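You operate a simulated robot arm through the tools that you are given. There is no shell and no other tool. Be economical: measure what you need, move in short steps, check, and stop when the job is done.

You run a simulated robot arm. Do the job below in one go: nothing can be reset, and whatever is moved stays where it is left.

Task
Push the middle bench drawer shut. Take the tall carton and leave it on top of the grey box on the top of the workbench. Put two of the white tape rolls from the top of the steel table on the shelf under the steel table. Take the green padlock on the top of the yellow dryer and put it away on the top of the red cart. Fetch the filter card and set it on the top of the steel table. Put the 20 mm cable gland from the top of the workbench on the end of the right wall shelf and the 16 mm cable gland on the red compressor tag. Pull the lower drawer of the green cabinet open. The order is free. Set down upright: tall carton.

Only the result counts: the job must be done as asked and must still hold three seconds after the hand-in. Knocking over, shifting, dropping, spilling or breaking anything else fails it.

Robot
A 7-joint arm with a two-finger parallel gripper on a trunk, on a base that drives. Base frame: it is fixed to the floor where the robot stands at the start and does not move with it; the origin is under the middle of the robot, x ahead of it, y to its left, z up. Units: cm, degrees, N and s.
Its first joint turns from -166.0 to 166.0 degrees. Places, roughly: cable gland [200, -50, 75]; end of the right wall shelf (23x15 cm) [372, -24, 80]; filter card [100, 125, 75]; green padlock (4x2x9 cm) [10, 170, 110]; grey box (9x9x5 cm) [150, -40, 90]; lower drawer of the green cabinet [-430, -300, 60]; middle bench drawer [100, -20, 40]; red compressor tag [150, -50, 75]; shelf under the steel table [140, -110, 30]; tall carton (8x7x13 cm) [140, -40, 90]; top of the red cart [30, -90, 80]; top of the steel table [140, -110, 80]; white tape roll (6x6x2 cm) [190, -100, 80]. Payload 3.43 kg.
Tool frame: the origin (TCP) lies between the finger pads and is the grasp point; the fingertips stand 3 cm ahead of it; z points along the fingers, y is the line along which they close. The gripper opens to 9.4 cm. The fingers are 2.8 cm wide and 1 cm thick; the gripper's body (5 by 9.6 cm) begins 5.5 cm behind the TCP.
Orientation is that of the tool frame in the base frame, as a unit quaternion [w, x, y, z]. With the fingers straight down and closing along the base's y, the tool's x points along the base's -x, its y along +y and its z along -z.

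Tools
- The arm moves only by the tool send_rows. Its argument "increments" is a list of rows, each a list of 7 numbers: the gripper command, from -1 (fully open) to 1 (shut), values between in proportion, then the shift along the tool's x, y, z in cm, then the turn, a rotation vector about the tool's x, y, z in degrees. In form: [[claw, tx, ty, tz, ax, ay, az], ...]. A call has 1 to 8 rows; each row shifts and turns the commanded pose from where the row before left it, along the tool's axes as they then stand. A row lasts 0.2 s, in which the tool goes at most 5 cm and 8.6 degrees; a call with a longer step from one row to the next is refused whole, and so is a gripper value outside its range. A pose out of reach is approached as far as the arm can. The call stops where the force on the tool passes 40 N (or 10 N more than at its start, if that is more) or the arm is blocked; 0.2 s more then pass. The fingers move at their own pace (about 4.5 cm/s each) and stop on an object; they squeeze with about 21 N. The grip force told is the motor's: it shows also when the fingers shut on nothing. Time passes only in rows, and 0.2 s behind the last, so rows that do not move let the fingers close. The reply holds the time, the measured pose of the TCP, the force on the tool along the base axes, the opening and the grip force, in the units named above and with some noise, with the torque about the TCP (base axes, N m) and any sound that the robot's microphone picked up.
- Cameras (640 x 400 px; columns grow to the right, rows downward): "scene" is now at [46.52, 13.6, 97.48]; the picture's right is [-0.88, -0.47, 0.00], its down [-0.18, 0.34, -0.92] and it looks along [0.44, -0.81, -0.38] (base axes); focal length 214 px, centre (320, 200). "wrist" rides on the gripper at [7.6, 1.4, -10.3] in the tool frame; the picture's right is [-0.18, 0.98, 0.00], its down [-0.75, -0.14, -0.64] and it looks along [-0.63, -0.12, 0.77] (tool axes); focal length 243 px, centre (320, 200).
- capture(camera): a new picture of that camera. No time passes.
- move_column(by): slides the trunk up (or, below 0, down) by that many cm; the arm and the scene camera ride with it, the base frame stays. It gives what a move gives, with no picture.
- roll_base(legs): drives the robot by 1 to 6 legs, each [ahead, left, turn to the left] in cm, cm and degrees, along the robot's own axes; the way and the turn of a leg run together, so that a leg with both is an arc; at most 150 cm and 180 degrees a leg. The arm and the cameras ride along, it lands a little off, and it stops where it bumps. It gives what a move gives.
- turn_head(pan, tilt): turns the head with the scene camera to pan (to the left, within 103 degrees either way) and tilt (down, from -29 to 69), counted from straight ahead of the robot. It gives what a move gives.
- pixel_to_xyz(camera, pixels): for up to 12 pixels [column, row] of the newest picture of that camera ("zoom" is the newest enlarged one), the place [x, y, z] in the base frame of the surface seen there, good to about 0.2 cm. No time passes.
- close_up(camera, box): a new picture of the part [left, top, right, bottom] of that camera's present view, enlarged. No time passes.
- hand_in(): hands the job in; it is judged then, once.

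Go step by step. Measure first, check grasps and placings, and put right what went wrong. The budget is 322 turns and 198 pictures, counting those below and the enlarged ones. Unless the task says otherwise, let go and move clear before handing in, and close with one line.

The tools are called after "Call:" by a JSON object that holds its "name" and its "arguments". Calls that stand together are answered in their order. send_rows: Moves the arm, as the interface text tells. Its arguments: {"type":"object","properties":{"increments":{"type":"array"}},"required":["increments"]} The other tools are called the same way: move_column (by) slides the trunk up or down; roll_base (legs) drives the base; turn_head (pan, tilt) turns the head that bears the scene camera; capture (camera) takes a picture; pixel_to_xyz (camera, pixels) gives the place of the surface under pixels of a picture; close_up (camera, box) takes an enlarged picture of a part of a camera's view; hand_in () hands the job in.

At the start:

```text
time: 0.0
eef_pos: [65.35, -23.85, 103.27]
ee_rot: [0.0, 0.0, 1.0, 0.0]
wrist_force: [0.4, 0.3, -0.6]
moment: [0.03, 0.03, -0.06]
width: 9.39
grasp_force: 0.0
trunk travel left (down, up): [-5.0, 44.0]
robot x, y, heading: [0.03, 0.04, 0.0]
head pan, tilt: [-61.7, 22.4]
```

scene: 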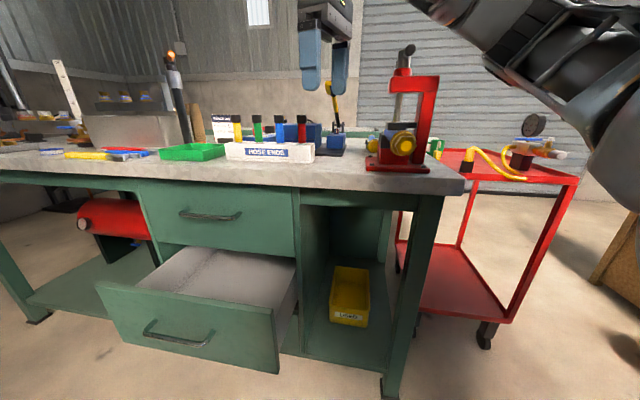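
wrist: 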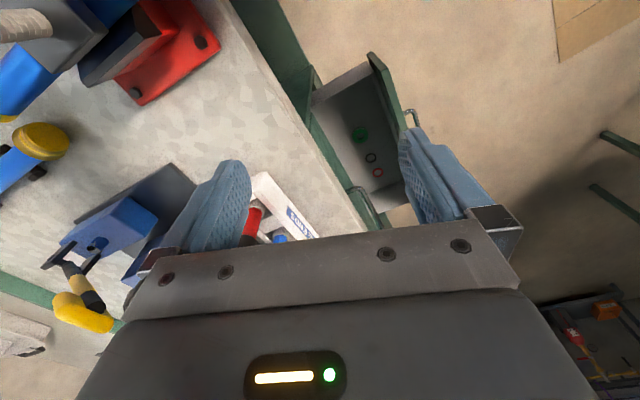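

The pictures show the bench with its middle drawer open (handle near pixel 180,335) and the red cart at right. I'll survey the room with the head first.

Call:
{"name": "turn_head", "arguments": {"pan": -20, "tilt": 22}}

Call:
{"name": "capture", "arguments": {"camera": "scene"}}

Call:
{"name": "turn_head", "arguments": {"pan": 50, "tilt": 20}}

Call:
{"name": "capture", "arguments": {"camera": "scene"}}

Call:
{"name": "turn_head", "arguments": {"pan": 103, "tilt": 20}}

Call:
{"name": "capture", "arguments": {"camera": "scene"}}

Call:
{"name": "turn_head", "arguments": {"pan": -95, "tilt": 20}}

Call:
{"name": "capture", "arguments": {"camera": "scene"}}

```text
time: 1.1
eef_pos: [65.46, -23.85, 103.28]
ee_rot: [0.0, 0.0, 1.0, 0.001]
wrist_force: [-0.4, -0.3, -0.4]
moment: [0.01, 0.0, 0.0]
width: 9.4
grasp_force: 0.1
trunk travel left (down, up): [-5.0, 44.0]
robot x, y, heading: [-0.14, 0.01, 0.1]
head pan, tilt: [-20.0, 22.0]
```

```text
195 pictures are left
```

scene: 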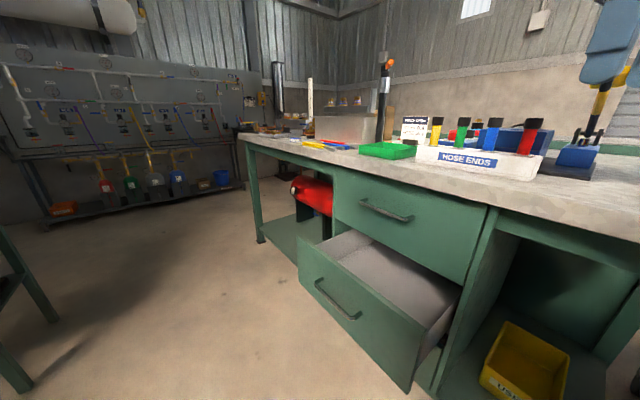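

```text
time: 2.5
eef_pos: [65.4, -23.77, 103.28]
ee_rot: [0.0, 0.0, 1.0, -0.001]
wrist_force: [-0.4, -0.3, -0.3]
moment: [-0.01, 0.0, 0.03]
width: 9.41
grasp_force: 0.1
trunk travel left (down, up): [-5.0, 44.0]
robot x, y, heading: [-0.15, 0.02, -0.0]
head pan, tilt: [50.0, 20.0]
```

```text
194 pictures are left
```

scene: 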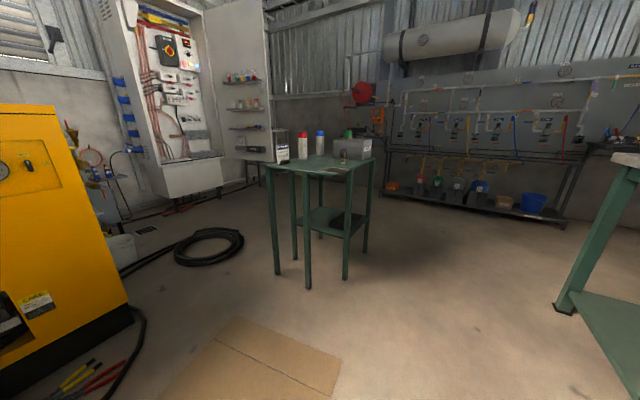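

```text
time: 3.7
eef_pos: [65.44, -23.84, 103.23]
ee_rot: [0.0, 0.0, 1.0, 0.001]
wrist_force: [0.0, 0.2, 0.3]
moment: [0.03, 0.01, 0.0]
width: 9.38
grasp_force: 0.2
trunk travel left (down, up): [-5.0, 44.0]
robot x, y, heading: [0.05, -0.07, 0.2]
head pan, tilt: [103.0, 20.0]
```

```text
193 pictures are left
```

scene: 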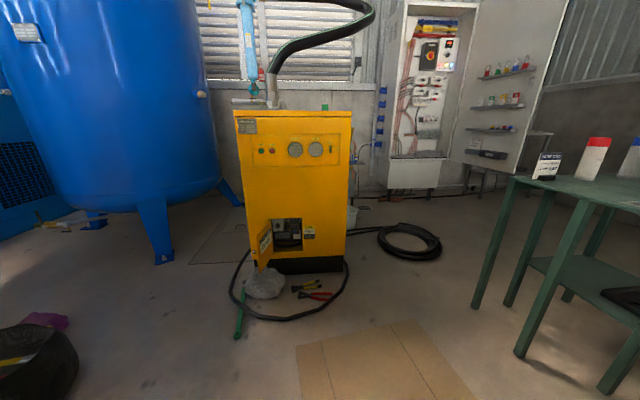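

```text
time: 6.6
eef_pos: [65.22, -23.8, 103.29]
ee_rot: [-0.001, 0.0, 1.0, 0.0]
wrist_force: [-0.5, 0.8, 0.0]
moment: [0.02, -0.02, 0.01]
width: 9.39
grasp_force: 0.0
trunk travel left (down, up): [-5.0, 44.0]
robot x, y, heading: [-0.04, 0.07, 0.0]
head pan, tilt: [-95.0, 20.0]
```

```text
192 pictures are left
```

scene: 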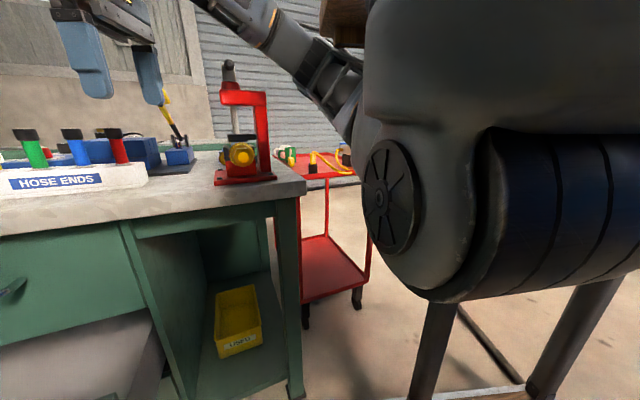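

I'll raise the trunk to look over the bench, since the steel table seems to be behind it.

Call:
{"name": "move_column", "arguments": {"by": 40}}

Call:
{"name": "turn_head", "arguments": {"pan": -45, "tilt": 30}}

Call:
{"name": "capture", "arguments": {"camera": "scene"}}

Call:
{"name": "turn_head", "arguments": {"pan": -10, "tilt": 25}}

Call:
{"name": "capture", "arguments": {"camera": "scene"}}

```text
time: 10.4
eef_pos: [65.36, -23.95, 143.39]
ee_rot: [0.0, 0.001, 1.0, 0.0]
wrist_force: [-0.2, 0.4, -0.6]
moment: [-0.02, -0.02, 0.01]
width: 9.39
grasp_force: 0.1
trunk travel left (down, up): [-45.0, 4.0]
robot x, y, heading: [0.08, -0.08, -0.1]
head pan, tilt: [-95.0, 20.0]
```

```text
time: 11.6
eef_pos: [65.38, -23.9, 143.29]
ee_rot: [0.0, 0.0, 1.0, 0.0]
wrist_force: [-0.1, -0.2, 0.1]
moment: [0.0, -0.02, 0.0]
width: 9.38
grasp_force: 0.0
trunk travel left (down, up): [-45.0, 4.0]
robot x, y, heading: [0.03, -0.4, 0.1]
head pan, tilt: [-45.0, 30.0]
```

```text
191 pictures are left
```

scene: 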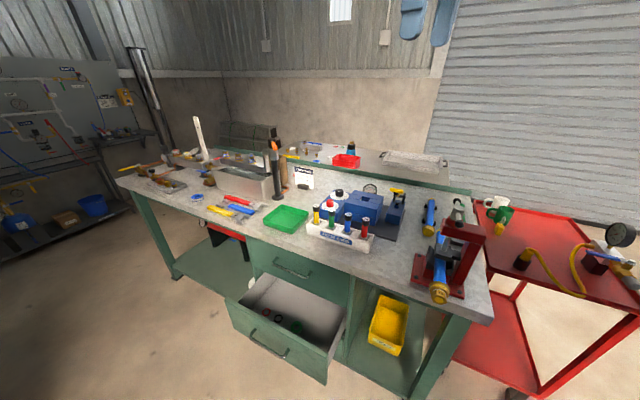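

```text
time: 12.6
eef_pos: [65.35, -23.87, 143.34]
ee_rot: [0.0, -0.001, 1.0, -0.001]
wrist_force: [-0.6, -0.1, -0.9]
moment: [-0.02, -0.04, -0.02]
width: 9.42
grasp_force: 0.0
trunk travel left (down, up): [-45.0, 4.0]
robot x, y, heading: [0.14, 0.46, 0.1]
head pan, tilt: [-10.0, 25.0]
```

```text
190 pictures are left
```

scene: 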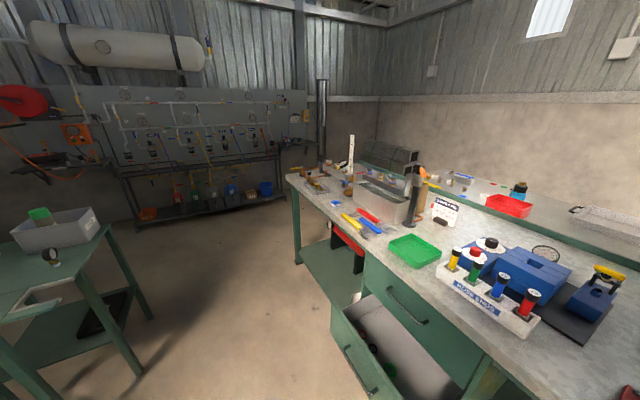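

The steel table stands behind the bench (pixels 330-440,150-190). I'll enlarge the bench and table region.

Call:
{"name": "turn_head", "arguments": {"pan": -38, "tilt": 25}}

Call:
{"name": "close_up", "arguments": {"camera": "scene", "box": [100, 100, 340, 250]}}

Call:
{"name": "close_up", "arguments": {"camera": "scene", "box": [260, 100, 500, 250]}}

Call:
{"name": "capture", "arguments": {"camera": "scene"}}

```text
time: 13.6
eef_pos: [65.27, -23.83, 143.34]
ee_rot: [0.0, -0.001, 1.0, 0.0]
wrist_force: [0.2, 0.3, -1.0]
moment: [0.0, 0.03, 0.0]
width: 9.41
grasp_force: 0.0
trunk travel left (down, up): [-45.0, 4.0]
robot x, y, heading: [0.11, 0.14, -0.1]
head pan, tilt: [-38.0, 25.0]
```

```text
2.67 times, centred on (220, 175) of scene
```

zoom: 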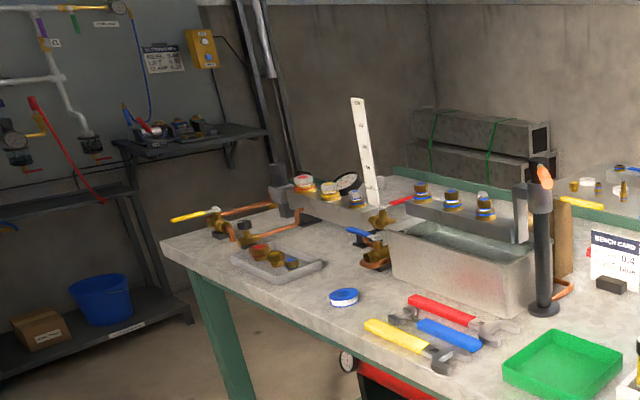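

```text
2.67 times, centred on (380, 175) of scene
```

zoom: 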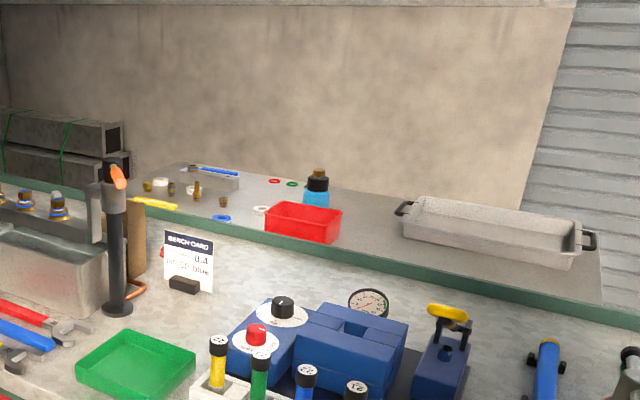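

```text
187 pictures are left
```

scene: 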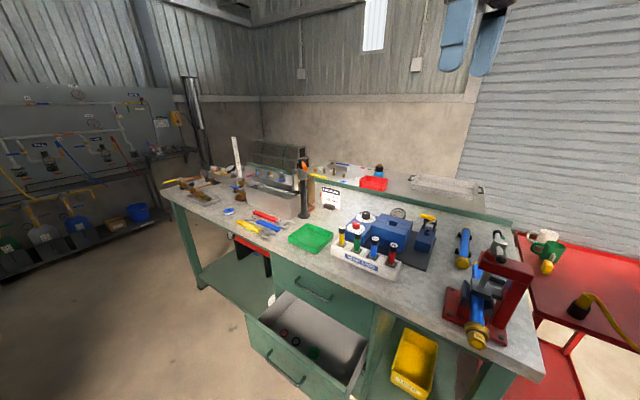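

I'll measure key spots on this view.

Call:
{"name": "pixel_to_xyz", "arguments": {"camera": "scene", "pixels": [[304, 214], [312, 190], [330, 200], [370, 187], [443, 187], [230, 212], [265, 190], [312, 240], [277, 360], [312, 287], [540, 350], [166, 186]]}}

Call:
{"name": "pixel_to_xyz", "arguments": {"camera": "zoom", "pixels": [[145, 235], [145, 205], [196, 192], [147, 185], [171, 188], [224, 202], [160, 183], [260, 210], [222, 217], [292, 184], [190, 190], [210, 250]]}}

Call:
{"name": "close_up", "arguments": {"camera": "scene", "box": [280, 150, 400, 225]}}

```text
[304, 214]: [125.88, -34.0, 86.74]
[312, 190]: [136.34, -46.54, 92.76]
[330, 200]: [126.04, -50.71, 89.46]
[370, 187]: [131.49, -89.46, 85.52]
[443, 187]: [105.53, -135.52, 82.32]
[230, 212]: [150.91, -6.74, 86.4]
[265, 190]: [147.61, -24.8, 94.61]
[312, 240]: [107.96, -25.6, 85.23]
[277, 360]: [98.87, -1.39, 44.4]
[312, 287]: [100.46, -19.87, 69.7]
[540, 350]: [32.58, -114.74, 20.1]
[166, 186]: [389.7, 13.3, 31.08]
```

```text
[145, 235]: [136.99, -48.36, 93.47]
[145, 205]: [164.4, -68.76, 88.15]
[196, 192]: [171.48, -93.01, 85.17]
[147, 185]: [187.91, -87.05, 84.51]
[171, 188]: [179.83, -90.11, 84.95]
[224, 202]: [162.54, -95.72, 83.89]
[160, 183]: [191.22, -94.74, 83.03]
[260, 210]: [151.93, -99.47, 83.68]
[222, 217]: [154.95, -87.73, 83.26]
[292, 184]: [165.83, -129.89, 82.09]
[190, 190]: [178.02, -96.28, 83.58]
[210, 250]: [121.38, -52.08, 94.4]
```

```text
5.33 times, centred on (340, 188) of scene
```

zoom: 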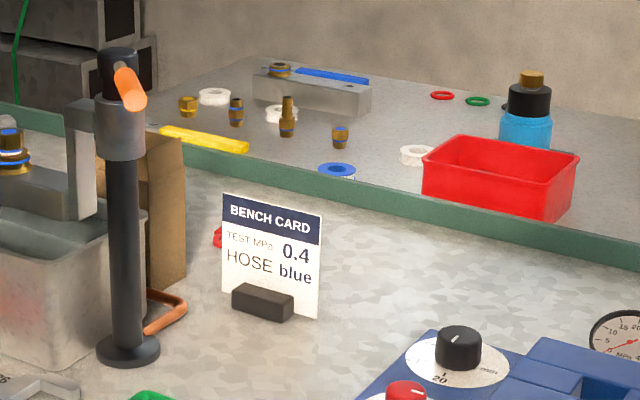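

The bench card, carton behind the post (zoom 165,210) and three white rolls are seen. Now I'll measure bench/table edges and look at the left table, dryer and the rest from the raised head.

Call:
{"name": "pixel_to_xyz", "arguments": {"camera": "scene", "pixels": [[180, 196], [250, 235], [330, 268], [420, 310], [520, 370], [515, 225], [390, 188], [310, 172], [560, 250], [545, 280], [600, 280], [310, 380]]}}

Call:
{"name": "turn_head", "arguments": {"pan": 45, "tilt": 28}}

Call:
{"name": "capture", "arguments": {"camera": "scene"}}

Call:
{"name": "turn_head", "arguments": {"pan": 100, "tilt": 30}}

Call:
{"name": "capture", "arguments": {"camera": "scene"}}

Call:
{"name": "turn_head", "arguments": {"pan": -85, "tilt": 30}}

Call:
{"name": "capture", "arguments": {"camera": "scene"}}

```text
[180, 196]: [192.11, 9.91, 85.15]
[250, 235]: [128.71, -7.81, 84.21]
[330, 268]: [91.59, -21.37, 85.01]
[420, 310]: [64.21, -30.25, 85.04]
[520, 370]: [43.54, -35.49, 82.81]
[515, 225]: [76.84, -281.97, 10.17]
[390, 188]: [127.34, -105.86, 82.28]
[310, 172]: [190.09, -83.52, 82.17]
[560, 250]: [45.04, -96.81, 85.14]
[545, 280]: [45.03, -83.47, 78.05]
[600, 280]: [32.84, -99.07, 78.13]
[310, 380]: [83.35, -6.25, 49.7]
```

```text
time: 15.1
eef_pos: [65.31, -23.87, 143.29]
ee_rot: [0.0, -0.001, 1.0, -0.001]
wrist_force: [-0.3, -0.1, -0.2]
moment: [-0.02, 0.0, -0.01]
width: 9.4
grasp_force: 0.1
trunk travel left (down, up): [-45.0, 4.0]
robot x, y, heading: [0.1, 0.3, -0.0]
head pan, tilt: [45.0, 28.0]
```

```text
185 pictures are left
```

scene: 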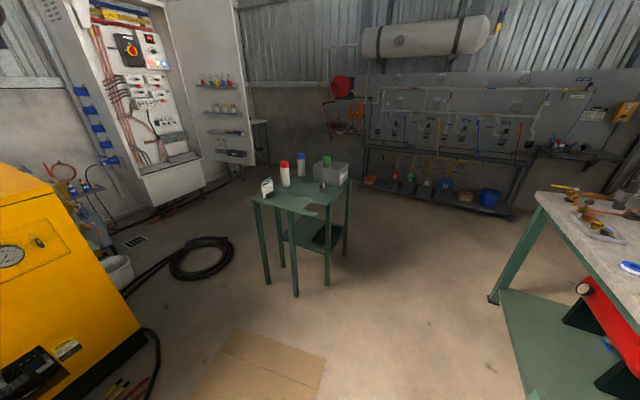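

```text
time: 16.4
eef_pos: [65.31, -23.81, 143.42]
ee_rot: [0.001, 0.0, 1.0, -0.001]
wrist_force: [0.0, -0.3, -0.1]
moment: [0.02, 0.0, -0.03]
width: 9.41
grasp_force: 0.0
trunk travel left (down, up): [-45.0, 4.0]
robot x, y, heading: [-0.18, 0.26, -0.0]
head pan, tilt: [100.0, 30.0]
```

```text
184 pictures are left
```

scene: 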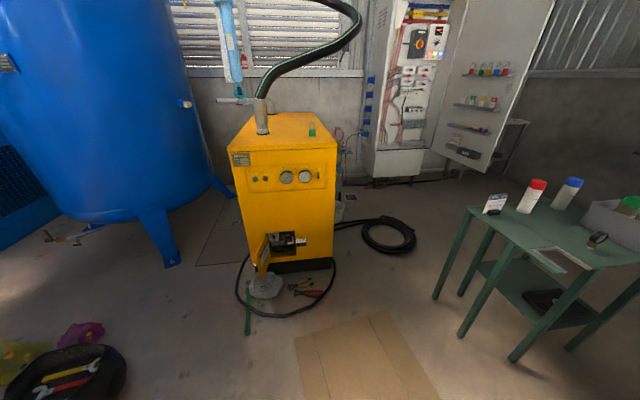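

```text
time: 19.1
eef_pos: [65.25, -23.77, 143.21]
ee_rot: [-0.001, 0.0, 1.0, 0.0]
wrist_force: [0.0, 0.3, 0.0]
moment: [0.0, -0.02, -0.02]
width: 9.39
grasp_force: 0.1
trunk travel left (down, up): [-45.0, 4.0]
robot x, y, heading: [0.49, 0.24, -0.0]
head pan, tilt: [-85.0, 30.0]
```

```text
183 pictures are left
```

scene: 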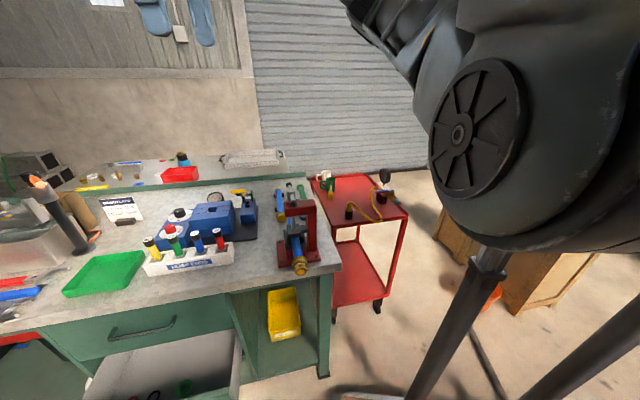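

The bench is turned about 17° (front edge runs from (43,-35) to (192,10)). I'll check the robot's own footprint by looking steeply down.

Call:
{"name": "turn_head", "arguments": {"pan": 0, "tilt": 69}}

Call:
{"name": "capture", "arguments": {"camera": "scene"}}

Call:
{"name": "turn_head", "arguments": {"pan": -60, "tilt": 65}}

Call:
{"name": "capture", "arguments": {"camera": "scene"}}

```text
time: 20.7
eef_pos: [65.31, -23.99, 143.29]
ee_rot: [0.0, 0.0, 1.0, 0.0]
wrist_force: [0.9, 0.2, 0.3]
moment: [0.04, -0.01, -0.02]
width: 9.39
grasp_force: 0.1
trunk travel left (down, up): [-45.0, 4.0]
robot x, y, heading: [0.17, -0.15, 0.2]
head pan, tilt: [0.0, 68.8]
```

```text
182 pictures are left
```

scene: 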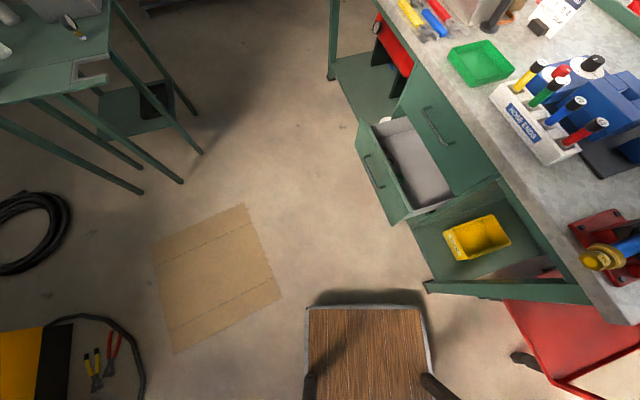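

```text
time: 22.0
eef_pos: [65.34, -23.84, 143.36]
ee_rot: [0.001, 0.0, 1.0, 0.0]
wrist_force: [0.0, 0.5, -0.1]
moment: [0.01, 0.01, -0.02]
width: 9.42
grasp_force: 0.1
trunk travel left (down, up): [-45.0, 4.0]
robot x, y, heading: [0.26, 0.02, -0.2]
head pan, tilt: [-60.0, 65.0]
```

```text
181 pictures are left
```

scene: 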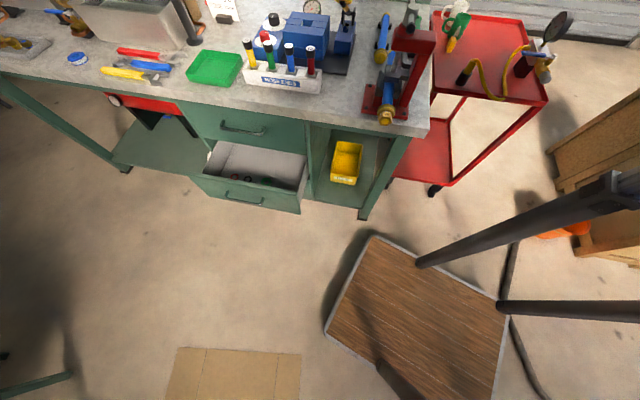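

The wooden platform is the robot's base. I'll measure its corners, the drawer front and cart in this view.

Call:
{"name": "pixel_to_xyz", "arguments": {"camera": "scene", "pixels": [[370, 240], [330, 330], [503, 305], [206, 180], [298, 208], [243, 200], [250, 197], [360, 215], [490, 60], [432, 90], [540, 103], [437, 190]]}}

```text
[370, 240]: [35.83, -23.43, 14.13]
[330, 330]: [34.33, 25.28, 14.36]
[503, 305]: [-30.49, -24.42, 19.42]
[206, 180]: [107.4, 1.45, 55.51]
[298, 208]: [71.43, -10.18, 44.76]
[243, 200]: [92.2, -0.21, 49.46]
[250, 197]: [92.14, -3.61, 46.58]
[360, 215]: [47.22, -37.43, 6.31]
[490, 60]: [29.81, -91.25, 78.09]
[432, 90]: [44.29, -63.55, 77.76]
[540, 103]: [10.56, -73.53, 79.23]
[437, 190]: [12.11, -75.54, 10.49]
```

Base is about ±35 by ±24 cm. I'll check the flat cardboard on the floor and the left side objects.

Call:
{"name": "turn_head", "arguments": {"pan": 60, "tilt": 40}}

Call:
{"name": "capture", "arguments": {"camera": "scene"}}

```text
time: 24.0
eef_pos: [65.23, -23.9, 143.3]
ee_rot: [0.0, 0.0, 1.0, 0.0]
wrist_force: [-0.5, 0.0, -0.4]
moment: [0.0, -0.04, 0.01]
width: 9.41
grasp_force: 0.0
trunk travel left (down, up): [-45.0, 4.0]
robot x, y, heading: [0.02, 0.06, -0.1]
head pan, tilt: [60.0, 40.0]
```

```text
180 pictures are left
```

scene: 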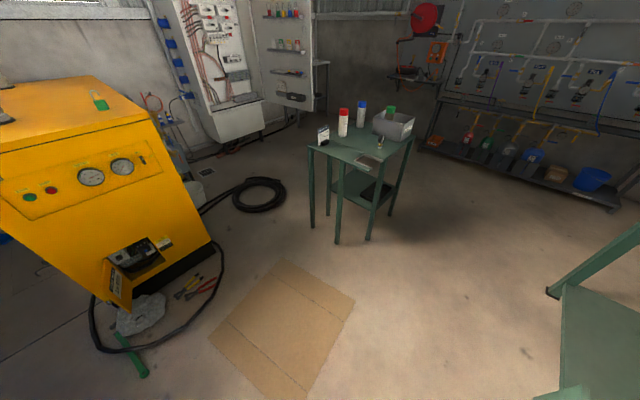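

Call:
{"name": "pixel_to_xyz", "arguments": {"camera": "scene", "pixels": [[280, 262], [353, 300], [300, 390], [212, 338], [250, 330], [420, 330], [100, 101], [367, 163], [336, 240], [315, 225], [382, 138], [130, 365]]}}

Call:
{"name": "close_up", "arguments": {"camera": "scene", "box": [290, 90, 450, 190]}}

Call:
{"name": "close_up", "arguments": {"camera": "scene", "box": [0, 60, 200, 185]}}

```text
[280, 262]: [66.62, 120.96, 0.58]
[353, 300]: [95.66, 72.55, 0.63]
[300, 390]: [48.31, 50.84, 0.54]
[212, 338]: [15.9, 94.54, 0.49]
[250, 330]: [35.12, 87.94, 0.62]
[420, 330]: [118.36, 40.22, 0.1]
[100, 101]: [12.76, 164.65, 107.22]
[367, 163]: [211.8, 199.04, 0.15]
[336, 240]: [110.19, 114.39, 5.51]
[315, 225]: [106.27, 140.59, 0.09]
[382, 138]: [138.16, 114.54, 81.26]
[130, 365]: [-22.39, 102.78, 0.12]
```

```text
4.00 times, centred on (370, 140) of scene
```

zoom: 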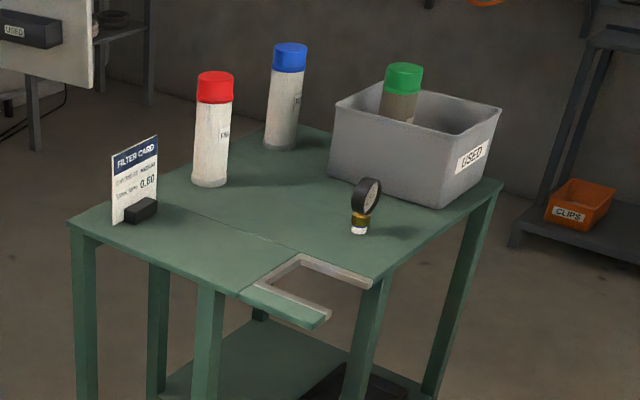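

```text
3.20 times, centred on (100, 122) of scene
```

zoom: 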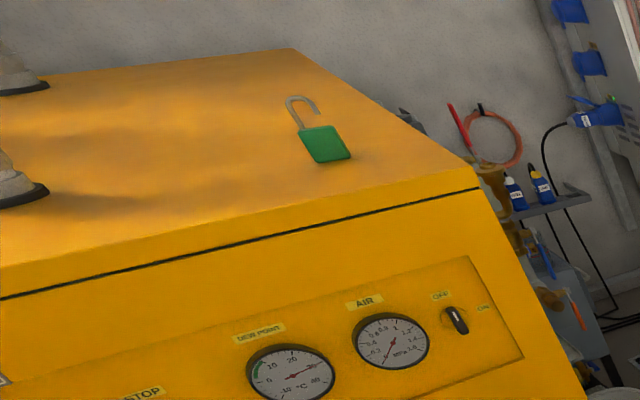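

The cardboard is 0.6 cm thick, so I'll avoid driving over it. I'll lower the trunk and prepare the arm with closed fingers to push the drawer from here.

Call:
{"name": "move_column", "arguments": {"by": -40}}

Call:
{"name": "send_rows", "arguments": {"increments": [[1, 0, 5, 0, 0, 0, 0], [1, 0, 5, 0, 0, 0, 0], [1, 0, 5, 0, 0, 0, 0], [1, 0, 5, 0, 0, 0, 0], [1, 0, 5, 0, 0, 0, 0], [1, 0, 5, 0, 0, 0, 0], [1, 0, 5, 0, 0, 0, 0], [1, 0, 5, 0, 0, 0, 0]]}}

Call:
{"name": "send_rows", "arguments": {"increments": [[1, 0, 0, 0, 0, 0, 8.2], [1, 0, 0, 0, 0, 0, 8.2], [1, 0, 0, 0, 0, 0, 8.2], [1, 0, 0, 0, 0, 0, 8.2], [1, 0, 0, 0, 0, 0, 8.2], [1, 0, 0, 0, 0, 0, 8.2], [1, 0, 0, 0, 0, 0, 8.2], [1, 0, 0, 0, 0, 0, 8.2]]}}

Call:
{"name": "send_rows", "arguments": {"increments": [[1, 0, 0, 0, 0, 0, 7.4], [1, 0, 0, 0, 0, -8, 0], [1, 0, 0, 0, 0, -8, 0], [1, 0, 0, 0, 0, -8, 0], [1, 0, 0, 0, 0, -8, 0], [1, 0, 0, 0, 0, -8, 0], [1, 0, 0, 0, 0, -8, 0], [1, 0, 0, 0, 0, -8, 0]]}}

```text
time: 27.9
eef_pos: [65.35, -23.74, 103.32]
ee_rot: [-0.001, 0.001, 1.0, -0.001]
wrist_force: [0.1, 0.0, -0.3]
moment: [-0.02, 0.01, 0.0]
width: 9.39
grasp_force: 0.1
trunk travel left (down, up): [-5.0, 44.0]
robot x, y, heading: [-0.19, 0.12, 0.4]
head pan, tilt: [60.0, 40.0]
```

```text
time: 29.6
eef_pos: [65.48, 16.08, 103.13]
ee_rot: [-0.001, 0.001, 1.0, 0.0]
wrist_force: [-0.5, -1.4, -0.2]
moment: [0.03, -0.01, -0.03]
width: 0.0
grasp_force: 20.8
trunk travel left (down, up): [-5.0, 44.0]
robot x, y, heading: [-0.28, 0.22, -0.2]
head pan, tilt: [60.0, 40.0]
```

```text
time: 31.4
eef_pos: [65.28, 16.24, 103.29]
ee_rot: [0.0, 0.543, 0.84, 0.0]
wrist_force: [0.4, 0.1, -0.3]
moment: [0.0, -0.02, -0.01]
width: 0.0
grasp_force: 21.0
trunk travel left (down, up): [-5.0, 44.0]
robot x, y, heading: [0.03, -0.06, 0.2]
head pan, tilt: [60.0, 40.0]
```

```text
time: 33.2
eef_pos: [67.98, 14.61, 85.24]
ee_rot: [0.356, 0.522, 0.72, -0.286]
wrist_force: [0.6, 0.0, -0.8]
moment: [0.02, -0.01, 0.02]
width: 0.01
grasp_force: 20.8
out of reach, approached as far as the arm can: row 4, 5, 6, 7, 8
trunk travel left (down, up): [-5.0, 44.0]
robot x, y, heading: [0.17, -0.2, 0.0]
head pan, tilt: [60.0, 40.0]
```

The tilted pose at this height was out of reach; lowering the hand should help, so I'll move straight down.

Call:
{"name": "send_rows", "arguments": {"increments": [[1, 4.1, 0, 2.75, 0, 0, 0], [1, 4.1, 0, 2.75, 0, 0, 0], [1, 4.1, 0, 2.75, 0, 0, 0], [1, 4.1, 0, 2.75, 0, 0, 0]]}}

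Call:
{"name": "turn_head", "arguments": {"pan": -40, "tilt": 40}}

Call:
{"name": "capture", "arguments": {"camera": "scene"}}

```text
time: 34.2
eef_pos: [73.22, 14.91, 69.3]
ee_rot: [0.377, 0.524, 0.711, -0.279]
wrist_force: [-0.1, -0.1, 0.9]
moment: [0.0, 0.02, -0.02]
width: 0.01
grasp_force: 20.5
out of reach, approached as far as the arm can: row 1, 2, 3, 4
trunk travel left (down, up): [-5.0, 44.0]
robot x, y, heading: [0.68, 0.2, -0.0]
head pan, tilt: [60.0, 40.0]
```

```text
time: 36.0
eef_pos: [73.06, 14.82, 69.21]
ee_rot: [0.375, 0.524, 0.711, -0.281]
wrist_force: [0.2, -0.1, 0.2]
moment: [0.0, -0.02, 0.01]
width: 0.04
grasp_force: 21.2
trunk travel left (down, up): [-5.0, 44.0]
robot x, y, heading: [0.34, 0.12, -0.3]
head pan, tilt: [-40.0, 40.0]
```

```text
177 pictures are left
```

scene: 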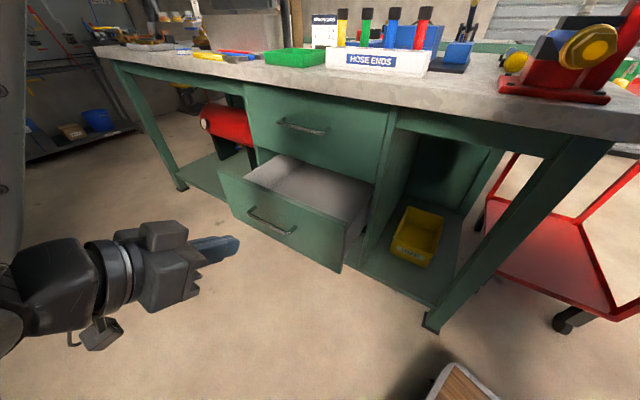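

The hand is in front of the bench, left of the drawer in picture. I'll keep going down to see if the pose becomes reachable.

Call:
{"name": "send_rows", "arguments": {"increments": [[1, 4.1, 0, 2.75, 0, 0, 0], [1, 4.1, 0, 2.75, 0, 0, 0], [1, 4.1, 0, 2.75, 0, 0, 0], [1, 4.1, 0, 2.75, 0, 0, 0], [1, 0, 0, 0, 0, 0, 0]]}}

```text
time: 37.2
eef_pos: [76.64, 15.91, 50.14]
ee_rot: [0.377, 0.526, 0.71, -0.279]
wrist_force: [-0.5, 0.7, 0.5]
moment: [-0.03, -0.01, -0.01]
width: 0.01
grasp_force: 21.6
out of reach, approached as far as the arm can: row 1, 2, 3
trunk travel left (down, up): [-5.0, 44.0]
robot x, y, heading: [-0.08, -0.34, 0.2]
head pan, tilt: [-40.0, 40.0]
```

Now reachable. I'll raise 3 cm and advance to just before the drawer front, then look.

Call:
{"name": "send_rows", "arguments": {"increments": [[1, -2.49, 0, -1.68, 0, 0, 0], [1, -2.52, 0, 3.73, 0, 0, 0], [1, -2.52, 0, 3.73, 0, 0, 0], [1, -2.52, 0, 3.73, 0, 0, 0], [1, -1.5, 0, 2.2, 0, 0, 0]]}}

Call:
{"name": "capture", "arguments": {"camera": "scene"}}

Call:
{"name": "capture", "arguments": {"camera": "wrist"}}

```text
time: 38.4
eef_pos: [81.37, 0.62, 53.43]
ee_rot: [0.378, 0.524, 0.71, -0.279]
wrist_force: [-0.7, -0.2, -0.2]
moment: [0.0, 0.0, -0.02]
width: 0.0
grasp_force: 20.6
trunk travel left (down, up): [-5.0, 44.0]
robot x, y, heading: [-0.0, -0.02, -0.1]
head pan, tilt: [-40.0, 40.0]
```

```text
176 pictures are left
```

scene: 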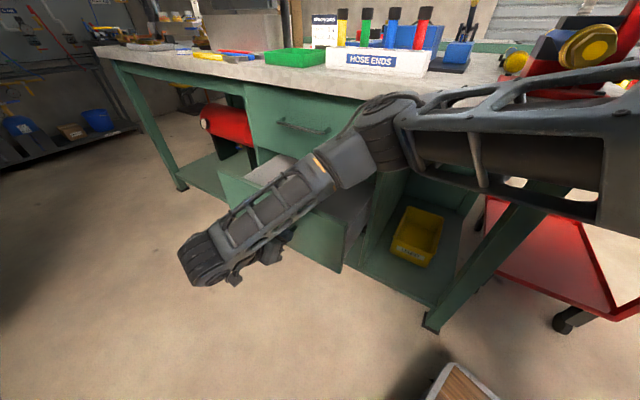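

```text
175 pictures are left
```

wrist: 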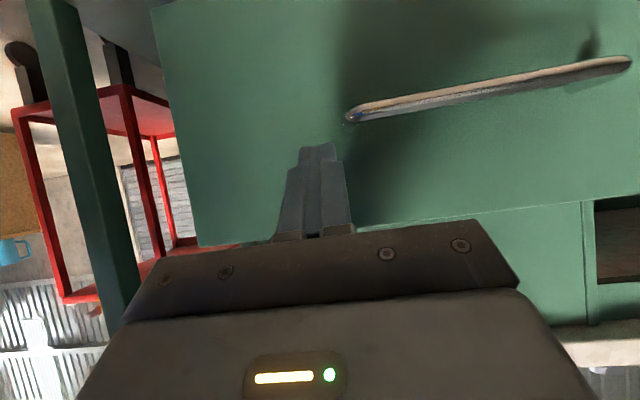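

The fingertips face the drawer below... beside the handle (wrist 320,150). I'll check the elbow's clearance to the bench before pushing.

Call:
{"name": "pixel_to_xyz", "arguments": {"camera": "scene", "pixels": [[385, 110], [360, 120], [410, 130], [430, 110], [480, 80], [375, 160], [320, 180], [600, 100]]}}

Call:
{"name": "pixel_to_xyz", "arguments": {"camera": "wrist", "pixels": [[318, 150], [250, 130], [450, 100], [550, 190], [352, 112], [190, 120], [200, 235]]}}

```text
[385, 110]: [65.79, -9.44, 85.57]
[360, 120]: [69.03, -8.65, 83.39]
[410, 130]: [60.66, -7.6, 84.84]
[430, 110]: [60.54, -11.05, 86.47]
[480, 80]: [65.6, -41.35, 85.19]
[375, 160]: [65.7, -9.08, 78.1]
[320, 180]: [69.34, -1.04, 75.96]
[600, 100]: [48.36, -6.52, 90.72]
```

```text
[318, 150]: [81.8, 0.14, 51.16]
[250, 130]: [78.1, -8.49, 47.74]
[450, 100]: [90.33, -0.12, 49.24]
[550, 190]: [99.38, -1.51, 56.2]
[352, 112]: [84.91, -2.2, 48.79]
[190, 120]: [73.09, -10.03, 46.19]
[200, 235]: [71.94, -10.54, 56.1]
```

The elbow has about 10 cm to the bench. I'll push in part and re-check.

Call:
{"name": "send_rows", "arguments": {"increments": [[1, -1.68, 0, 2.49, 0, 0, 0], [1, -1.68, 0, 2.49, 0, 0, 0], [1, -1.12, 0, 1.66, 0, 0, 0]]}}

Call:
{"name": "capture", "arguments": {"camera": "scene"}}

Call:
{"name": "pixel_to_xyz", "arguments": {"camera": "scene", "pixels": [[385, 110], [360, 120], [375, 105], [430, 95], [480, 80], [375, 160]]}}

```text
time: 39.2
eef_pos: [83.86, -7.16, 53.19]
ee_rot: [0.378, 0.525, 0.709, -0.279]
wrist_force: [0.2, -0.7, 0.0]
moment: [0.0, -0.01, 0.0]
width: 0.0
grasp_force: 20.4
trunk travel left (down, up): [-5.0, 44.0]
robot x, y, heading: [-0.05, 0.35, 0.1]
head pan, tilt: [-40.0, 40.0]
```

```text
174 pictures are left
```

scene: 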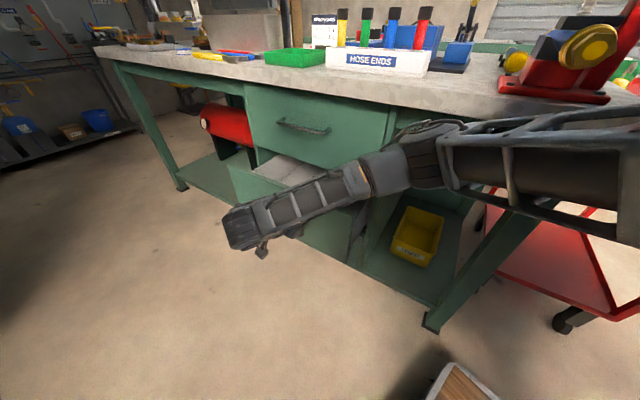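

```text
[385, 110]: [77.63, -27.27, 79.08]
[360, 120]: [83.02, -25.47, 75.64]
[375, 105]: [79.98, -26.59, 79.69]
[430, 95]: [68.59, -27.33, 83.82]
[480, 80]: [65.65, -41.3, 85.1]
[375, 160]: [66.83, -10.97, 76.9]
```

No force yet though the tips have passed the old face line, so the drawer slides easily. Checking elbow again then pushing on.

Call:
{"name": "pixel_to_xyz", "arguments": {"camera": "scene", "pixels": [[430, 130], [420, 150], [455, 130], [410, 128], [445, 122], [390, 170]]}}

Call:
{"name": "close_up", "arguments": {"camera": "scene", "box": [220, 80, 480, 260]}}

```text
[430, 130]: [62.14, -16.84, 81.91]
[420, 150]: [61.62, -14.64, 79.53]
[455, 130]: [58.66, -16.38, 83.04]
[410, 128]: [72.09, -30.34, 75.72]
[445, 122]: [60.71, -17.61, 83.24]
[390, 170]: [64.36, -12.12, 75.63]
```

```text
2.22 times, centred on (350, 170) of scene
```

zoom: 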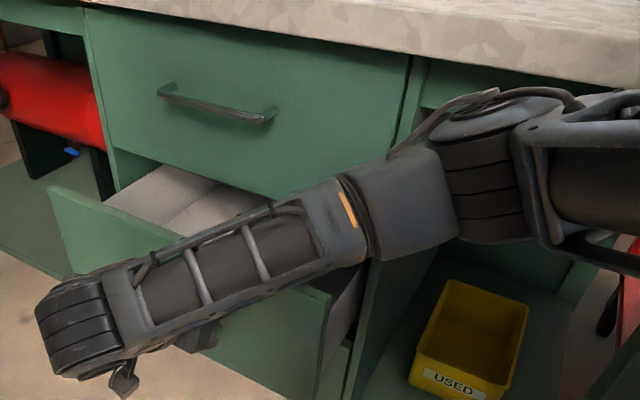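

The elbow would come close to the bench edge. I'll back the hand off and shift the base left/back so the arm is straighter.

Call:
{"name": "send_rows", "arguments": {"increments": [[1, 2.24, 0, -3.32, 0, 0, 0], [1, 2.24, 0, -3.32, 0, 0, 0], [1, 1.12, 0, -1.66, 0, 0, 0]]}}

Call:
{"name": "roll_base", "arguments": {"legs": [[-6, 11, 0]]}}

Call:
{"name": "capture", "arguments": {"camera": "scene"}}

```text
time: 40.0
eef_pos: [80.84, 2.3, 53.32]
ee_rot: [0.377, 0.525, 0.71, -0.279]
wrist_force: [-0.6, -0.4, -0.2]
moment: [-0.03, 0.0, 0.02]
width: 0.0
grasp_force: 21.0
trunk travel left (down, up): [-5.0, 44.0]
robot x, y, heading: [-0.1, 0.32, -0.1]
head pan, tilt: [-40.0, 40.0]
```

```text
time: 41.3
eef_pos: [74.86, 13.59, 53.27]
ee_rot: [0.377, 0.525, 0.71, -0.279]
wrist_force: [-0.4, -0.3, 1.0]
moment: [0.01, 0.0, 0.01]
width: 0.0
grasp_force: 21.1
trunk travel left (down, up): [-5.0, 44.0]
robot x, y, heading: [-5.76, 11.35, 0.1]
head pan, tilt: [-40.0, 40.0]
```

```text
172 pictures are left
```

scene: 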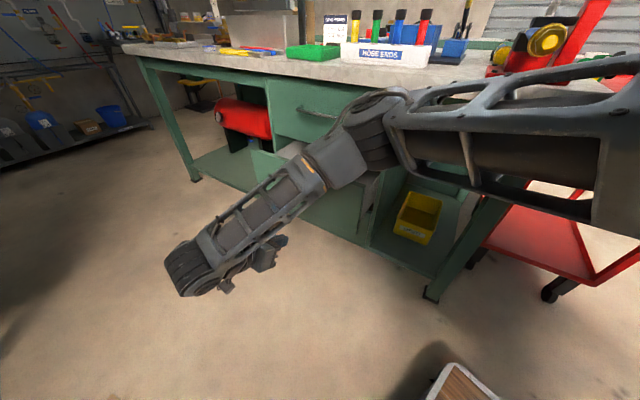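

Now advancing 22 cm toward the drawer, then checking the elbow.

Call:
{"name": "send_rows", "arguments": {"increments": [[1, -2.52, 2, 3.73, 0, 0, 0], [1, -2.52, 0, 3.73, 0, 0, 0], [1, -2.52, 0, 3.73, 0, 0, 0], [1, -2.52, 0, 3.73, 0, 0, 0], [1, -2.24, 0, 3.32, 0, 0, 0]]}}

Call:
{"name": "capture", "arguments": {"camera": "scene"}}

Call:
{"name": "pixel_to_xyz", "arguments": {"camera": "scene", "pixels": [[430, 120], [420, 150], [455, 130], [400, 140], [380, 160], [360, 180]]}}

```text
time: 42.5
eef_pos: [83.21, -6.9, 53.34]
ee_rot: [0.378, 0.525, 0.71, -0.279]
wrist_force: [-0.2, -0.3, 1.0]
moment: [0.0, 0.02, -0.02]
width: 0.0
grasp_force: 20.8
trunk travel left (down, up): [-5.0, 44.0]
robot x, y, heading: [-6.04, 10.74, 0.0]
head pan, tilt: [-40.0, 40.0]
```

```text
171 pictures are left
```

scene: 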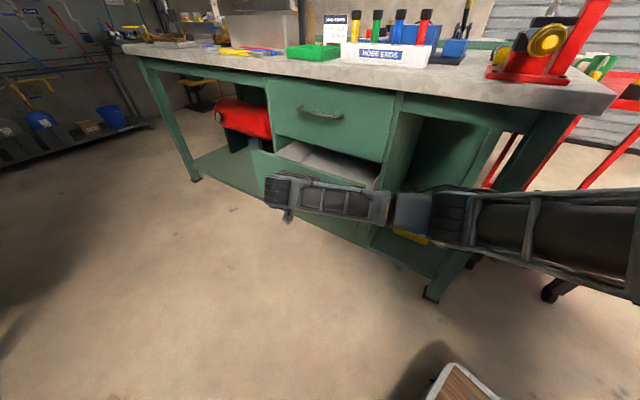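

```text
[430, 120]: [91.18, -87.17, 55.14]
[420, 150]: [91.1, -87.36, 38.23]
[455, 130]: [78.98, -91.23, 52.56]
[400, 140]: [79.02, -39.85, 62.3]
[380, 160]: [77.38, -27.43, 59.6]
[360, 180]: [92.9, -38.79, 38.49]
```

The arm is straight now with more clearance. Pushing on until it blocks or closes.

Call:
{"name": "send_rows", "arguments": {"increments": [[1, -1.68, 0, 2.49, 0, 0, 0], [1, -1.68, 0, 2.49, 0, 0, 0], [1, -1.68, 0, 2.49, 0, 0, 0], [1, 0, 0, 0, 0, 0, 0]]}}

Call:
{"name": "capture", "arguments": {"camera": "scene"}}

Call:
{"name": "pixel_to_xyz", "arguments": {"camera": "scene", "pixels": [[440, 210], [430, 195], [480, 210], [410, 205], [460, 200], [350, 195]]}}

```text
time: 43.5
eef_pos: [85.9, -15.68, 53.39]
ee_rot: [0.377, 0.525, 0.71, -0.279]
wrist_force: [0.7, 0.0, -0.9]
moment: [0.02, 0.04, -0.02]
width: 0.01
grasp_force: 20.7
trunk travel left (down, up): [-5.0, 44.0]
robot x, y, heading: [-6.19, 10.87, -0.1]
head pan, tilt: [-40.0, 40.0]
```

```text
170 pictures are left
```

scene: 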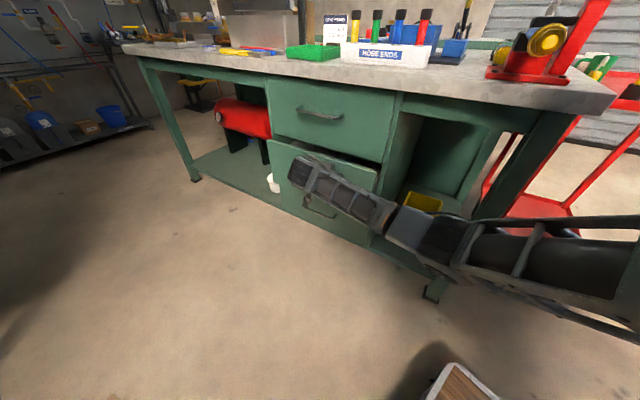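

```text
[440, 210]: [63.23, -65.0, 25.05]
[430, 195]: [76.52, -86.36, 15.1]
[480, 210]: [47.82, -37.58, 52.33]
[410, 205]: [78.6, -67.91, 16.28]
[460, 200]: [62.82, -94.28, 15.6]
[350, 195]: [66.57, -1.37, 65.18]
```

Nearly shut; about 3 cm to go. Continuing gently.

Call:
{"name": "send_rows", "arguments": {"increments": [[1, -0.84, 0, 1.24, 0, 0, 0], [1, -0.84, 0, 1.24, 0, 0, 0], [1, -0.56, 0, 0.83, 0, 0, 0], [1, -0.56, 0, 0.83, 0, 0, 0], [1, -0.56, 0, 0.83, 0, 0, 0]]}}

Call:
{"name": "close_up", "arguments": {"camera": "scene", "box": [240, 80, 480, 230]}}

```text
time: 44.7
eef_pos: [87.59, -20.92, 53.25]
ee_rot: [0.377, 0.524, 0.711, -0.279]
wrist_force: [-21.4, 28.0, 9.3]
moment: [-0.12, 0.07, -0.31]
width: 0.0
grasp_force: 20.5
trunk travel left (down, up): [-5.0, 44.0]
robot x, y, heading: [-5.99, 11.22, -0.1]
head pan, tilt: [-40.0, 40.0]
```

```text
2.67 times, centred on (360, 155) of scene
```

zoom: 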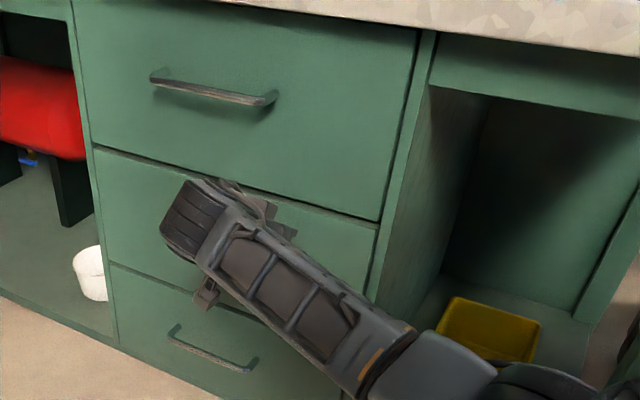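

The drawer looks flush and the force rose to ~35 N. Backing off and checking.

Call:
{"name": "send_rows", "arguments": {"increments": [[1, 2.24, 0, -3.32, 0, 0, 0], [1, 2.52, 0, -3.73, 0, 0, 0], [1, 2.52, 0, -3.73, 0, 0, 0], [1, 2.52, 0, -3.73, 0, 0, 0], [1, 2.52, 0, -3.73, 0, 0, 0], [1, 2.52, 0, -3.73, 0, 0, 0]]}}

Call:
{"name": "capture", "arguments": {"camera": "wrist"}}

Call:
{"name": "pixel_to_xyz", "arguments": {"camera": "wrist", "pixels": [[250, 130], [420, 60], [420, 200], [480, 140], [300, 60], [520, 100]]}}

```text
time: 46.1
eef_pos: [79.76, 4.13, 53.36]
ee_rot: [0.377, 0.525, 0.71, -0.279]
wrist_force: [0.4, -0.1, 0.4]
moment: [0.0, 0.01, -0.01]
width: 0.0
grasp_force: 20.9
trunk travel left (down, up): [-5.0, 44.0]
robot x, y, heading: [-6.14, 11.18, 0.0]
head pan, tilt: [-40.0, 40.0]
```

```text
168 pictures are left
```

wrist: 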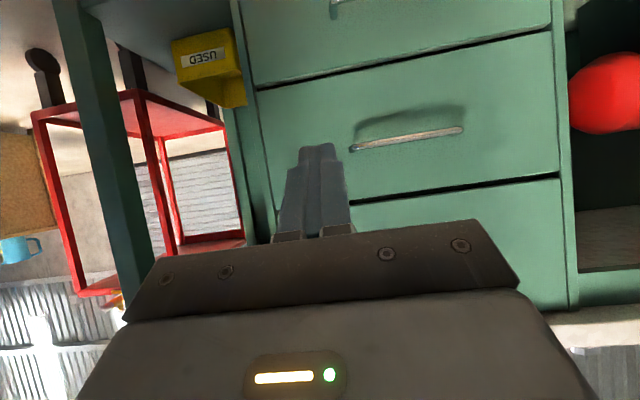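

```text
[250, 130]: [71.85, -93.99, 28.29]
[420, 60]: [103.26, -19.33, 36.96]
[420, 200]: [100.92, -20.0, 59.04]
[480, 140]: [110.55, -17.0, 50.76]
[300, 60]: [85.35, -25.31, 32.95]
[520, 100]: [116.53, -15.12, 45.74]
```

The three drawer fronts all lie at the same plane (n≈-48.6), so the middle drawer is shut. Now I'll bring the tool upright and raise it for driving.

Call:
{"name": "send_rows", "arguments": {"increments": [[1, 0, 0, 0, 0, 8, 0], [1, 0, 0, 0, 0, 8, 0], [1, 0, 0, 0, 0, 8, 0], [1, 0, 0, 0, 0, 8, 0], [1, 0, 0, 0, 0, 8, 0], [1, 0, 0, 0, 0, 8, 0], [1, 0, 0, 0, 0, 8, 0]]}}

Call:
{"name": "send_rows", "arguments": {"increments": [[1, 0, 0, -5, 0, 0, -8.2], [1, 0, 0, -5, 0, 0, -8.2], [1, 0, 0, -5, 0, 0, -8.2], [1, 0, 0, -5, 0, 0, -8.2], [1, 0, 0, -5, 0, 0, -8.2], [1, 0, 0, -5, 0, 0, -8.2], [1, 0, 0, -5, 0, 0, -8.2], [1, 0, 0, -5, 0, 0, -8.2]]}}

Call:
{"name": "send_rows", "arguments": {"increments": [[-1, 4, 0, -4, 0, 0, -7.4], [-1, 4, 0, -3, 0, 0, 0], [-1, 4, 0, 0, 0, 0, 0], [-1, 4, 0, 0, 0, 0, 0], [-1, 4, 0, 0, 0, 0, 0]]}}

Call:
{"name": "move_column", "arguments": {"by": 30}}

```text
time: 47.7
eef_pos: [79.9, 4.26, 53.31]
ee_rot: [0.0, 0.593, 0.805, -0.001]
wrist_force: [0.5, -0.1, 0.4]
moment: [-0.06, 0.01, -0.03]
width: 0.0
grasp_force: 21.6
trunk travel left (down, up): [-5.0, 44.0]
robot x, y, heading: [-5.92, 11.41, 0.1]
head pan, tilt: [-40.0, 40.0]
```

```text
time: 49.7
eef_pos: [79.06, 0.16, 92.79]
ee_rot: [-0.007, 0.097, 0.995, -0.005]
wrist_force: [0.7, -0.2, 0.1]
moment: [-0.03, 0.0, -0.01]
width: 0.0
grasp_force: 21.1
trunk travel left (down, up): [-5.0, 44.0]
robot x, y, heading: [-6.36, 11.05, -0.1]
head pan, tilt: [-40.0, 40.0]
stopped in row 8: the arm was blocked; the commanded pose is now the measured one
```

```text
refused: row 1 steps farther than a row can; nothing moved
```

```text
time: 52.7
eef_pos: [79.11, 0.31, 122.87]
ee_rot: [-0.006, 0.098, 0.995, -0.005]
wrist_force: [0.1, -0.4, -0.4]
moment: [0.03, 0.04, 0.01]
width: 0.01
grasp_force: 20.4
trunk travel left (down, up): [-35.0, 14.0]
robot x, y, heading: [-5.89, 11.4, -0.2]
head pan, tilt: [-40.0, 40.0]
```

The arm was blocked in the last row; I'll look at whether something was touched.

Call:
{"name": "capture", "arguments": {"camera": "scene"}}

Call:
{"name": "turn_head", "arguments": {"pan": -75, "tilt": 35}}

Call:
{"name": "capture", "arguments": {"camera": "scene"}}

```text
167 pictures are left
```

scene: 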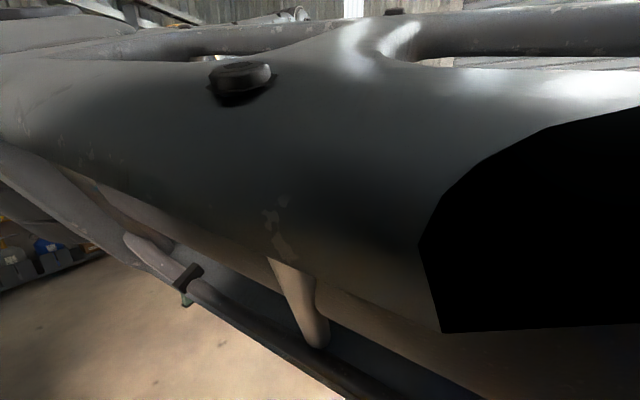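

```text
time: 53.7
eef_pos: [79.13, 0.14, 122.81]
ee_rot: [-0.006, 0.098, 0.995, -0.004]
wrist_force: [-0.1, 0.8, -0.1]
moment: [0.01, 0.02, 0.02]
width: 0.0
grasp_force: 20.7
trunk travel left (down, up): [-35.0, 14.0]
robot x, y, heading: [-5.84, 11.04, 0.2]
head pan, tilt: [-75.0, 35.0]
```

```text
166 pictures are left
```

scene: 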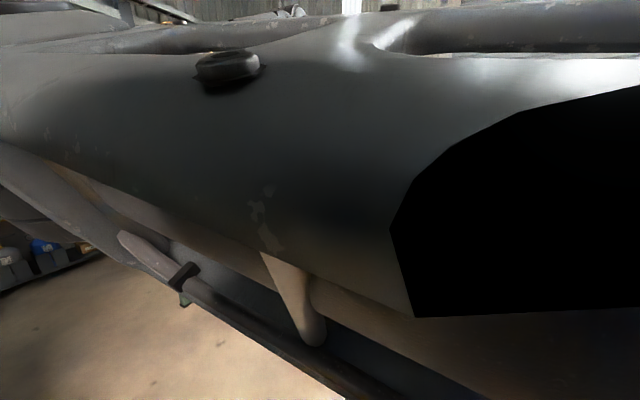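

The upper arm is against the head camera (self-contact), not the bench. I'll swing the hand to the right, back to the starting arm pose.

Call:
{"name": "send_rows", "arguments": {"increments": [[1, 0, -4, 2, 0, 0, 0], [1, 0, -4, 2, 0, 0, 0], [1, 0, -5, 0, 0, 0, 0], [1, 0, -4, 0, 0, 0, -5], [1, 4, 0, 0, 0, 0, -6], [1, 4, 0, 0, 0, 0, 0], [1, 4, 0, 0, 0, 0, 0], [1, 4, 0, 0, 0, 0, 0]]}}

Call:
{"name": "capture", "arguments": {"camera": "scene"}}

```text
time: 55.5
eef_pos: [59.96, -15.76, 119.18]
ee_rot: [-0.005, -0.002, 1.0, -0.003]
wrist_force: [0.0, 0.7, -0.3]
moment: [0.01, 0.0, -0.01]
width: 0.01
grasp_force: 21.5
trunk travel left (down, up): [-35.0, 14.0]
robot x, y, heading: [-6.28, 10.88, -0.0]
head pan, tilt: [-75.0, 35.0]
```

```text
165 pictures are left
```

scene: 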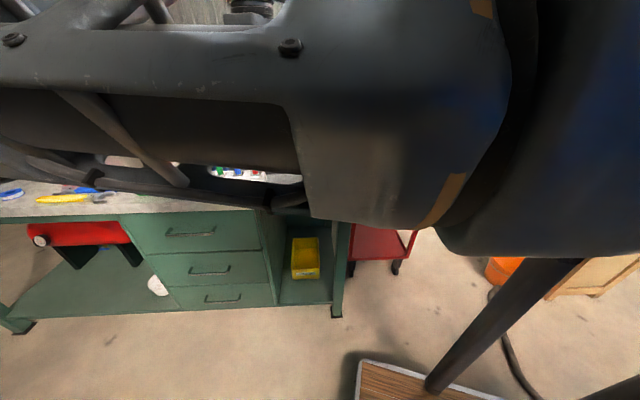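

Drawer fronts look flush. The elbow is folded near the camera; I'll raise the trunk and swing the arm right to free the view.

Call:
{"name": "move_column", "arguments": {"by": 13}}

Call:
{"name": "send_rows", "arguments": {"increments": [[1, 2, -4.5, 0, 0, 0, 6], [1, 2, -4.5, 0, 0, 0, 6], [1, 2, -4.5, 0, 0, 0, 6], [1, 2, -4.5, 0, 0, 0, 6], [1, 2, -4.5, 0, 0, 0, 6], [1, 2, -4.5, 0, 0, 0, 6]]}}

Call:
{"name": "capture", "arguments": {"camera": "scene"}}

```text
time: 57.1
eef_pos: [59.94, -15.79, 132.05]
ee_rot: [-0.004, -0.001, 1.0, -0.003]
wrist_force: [0.0, -0.7, 0.9]
moment: [0.01, -0.02, -0.03]
width: 0.0
grasp_force: 21.2
trunk travel left (down, up): [-48.0, 1.0]
robot x, y, heading: [-5.83, 11.03, 0.2]
head pan, tilt: [-75.0, 35.0]
```

```text
time: 58.5
eef_pos: [41.81, -38.41, 132.52]
ee_rot: [-0.004, 0.309, 0.951, -0.005]
wrist_force: [0.6, 0.3, 0.6]
moment: [-0.04, 0.03, -0.02]
width: 0.0
grasp_force: 20.7
trunk travel left (down, up): [-48.0, 1.0]
robot x, y, heading: [-5.94, 11.29, 0.0]
head pan, tilt: [-75.0, 35.0]
```

```text
164 pictures are left
```

scene: 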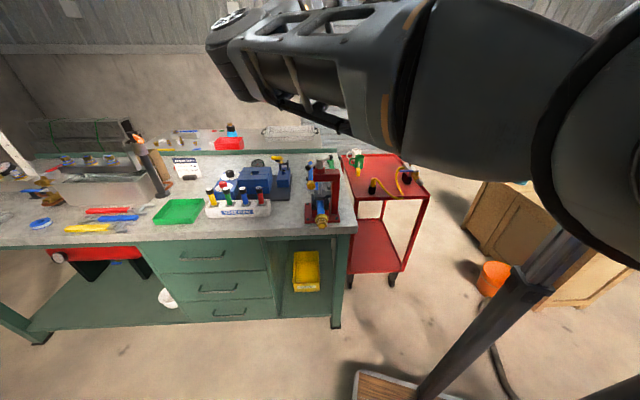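

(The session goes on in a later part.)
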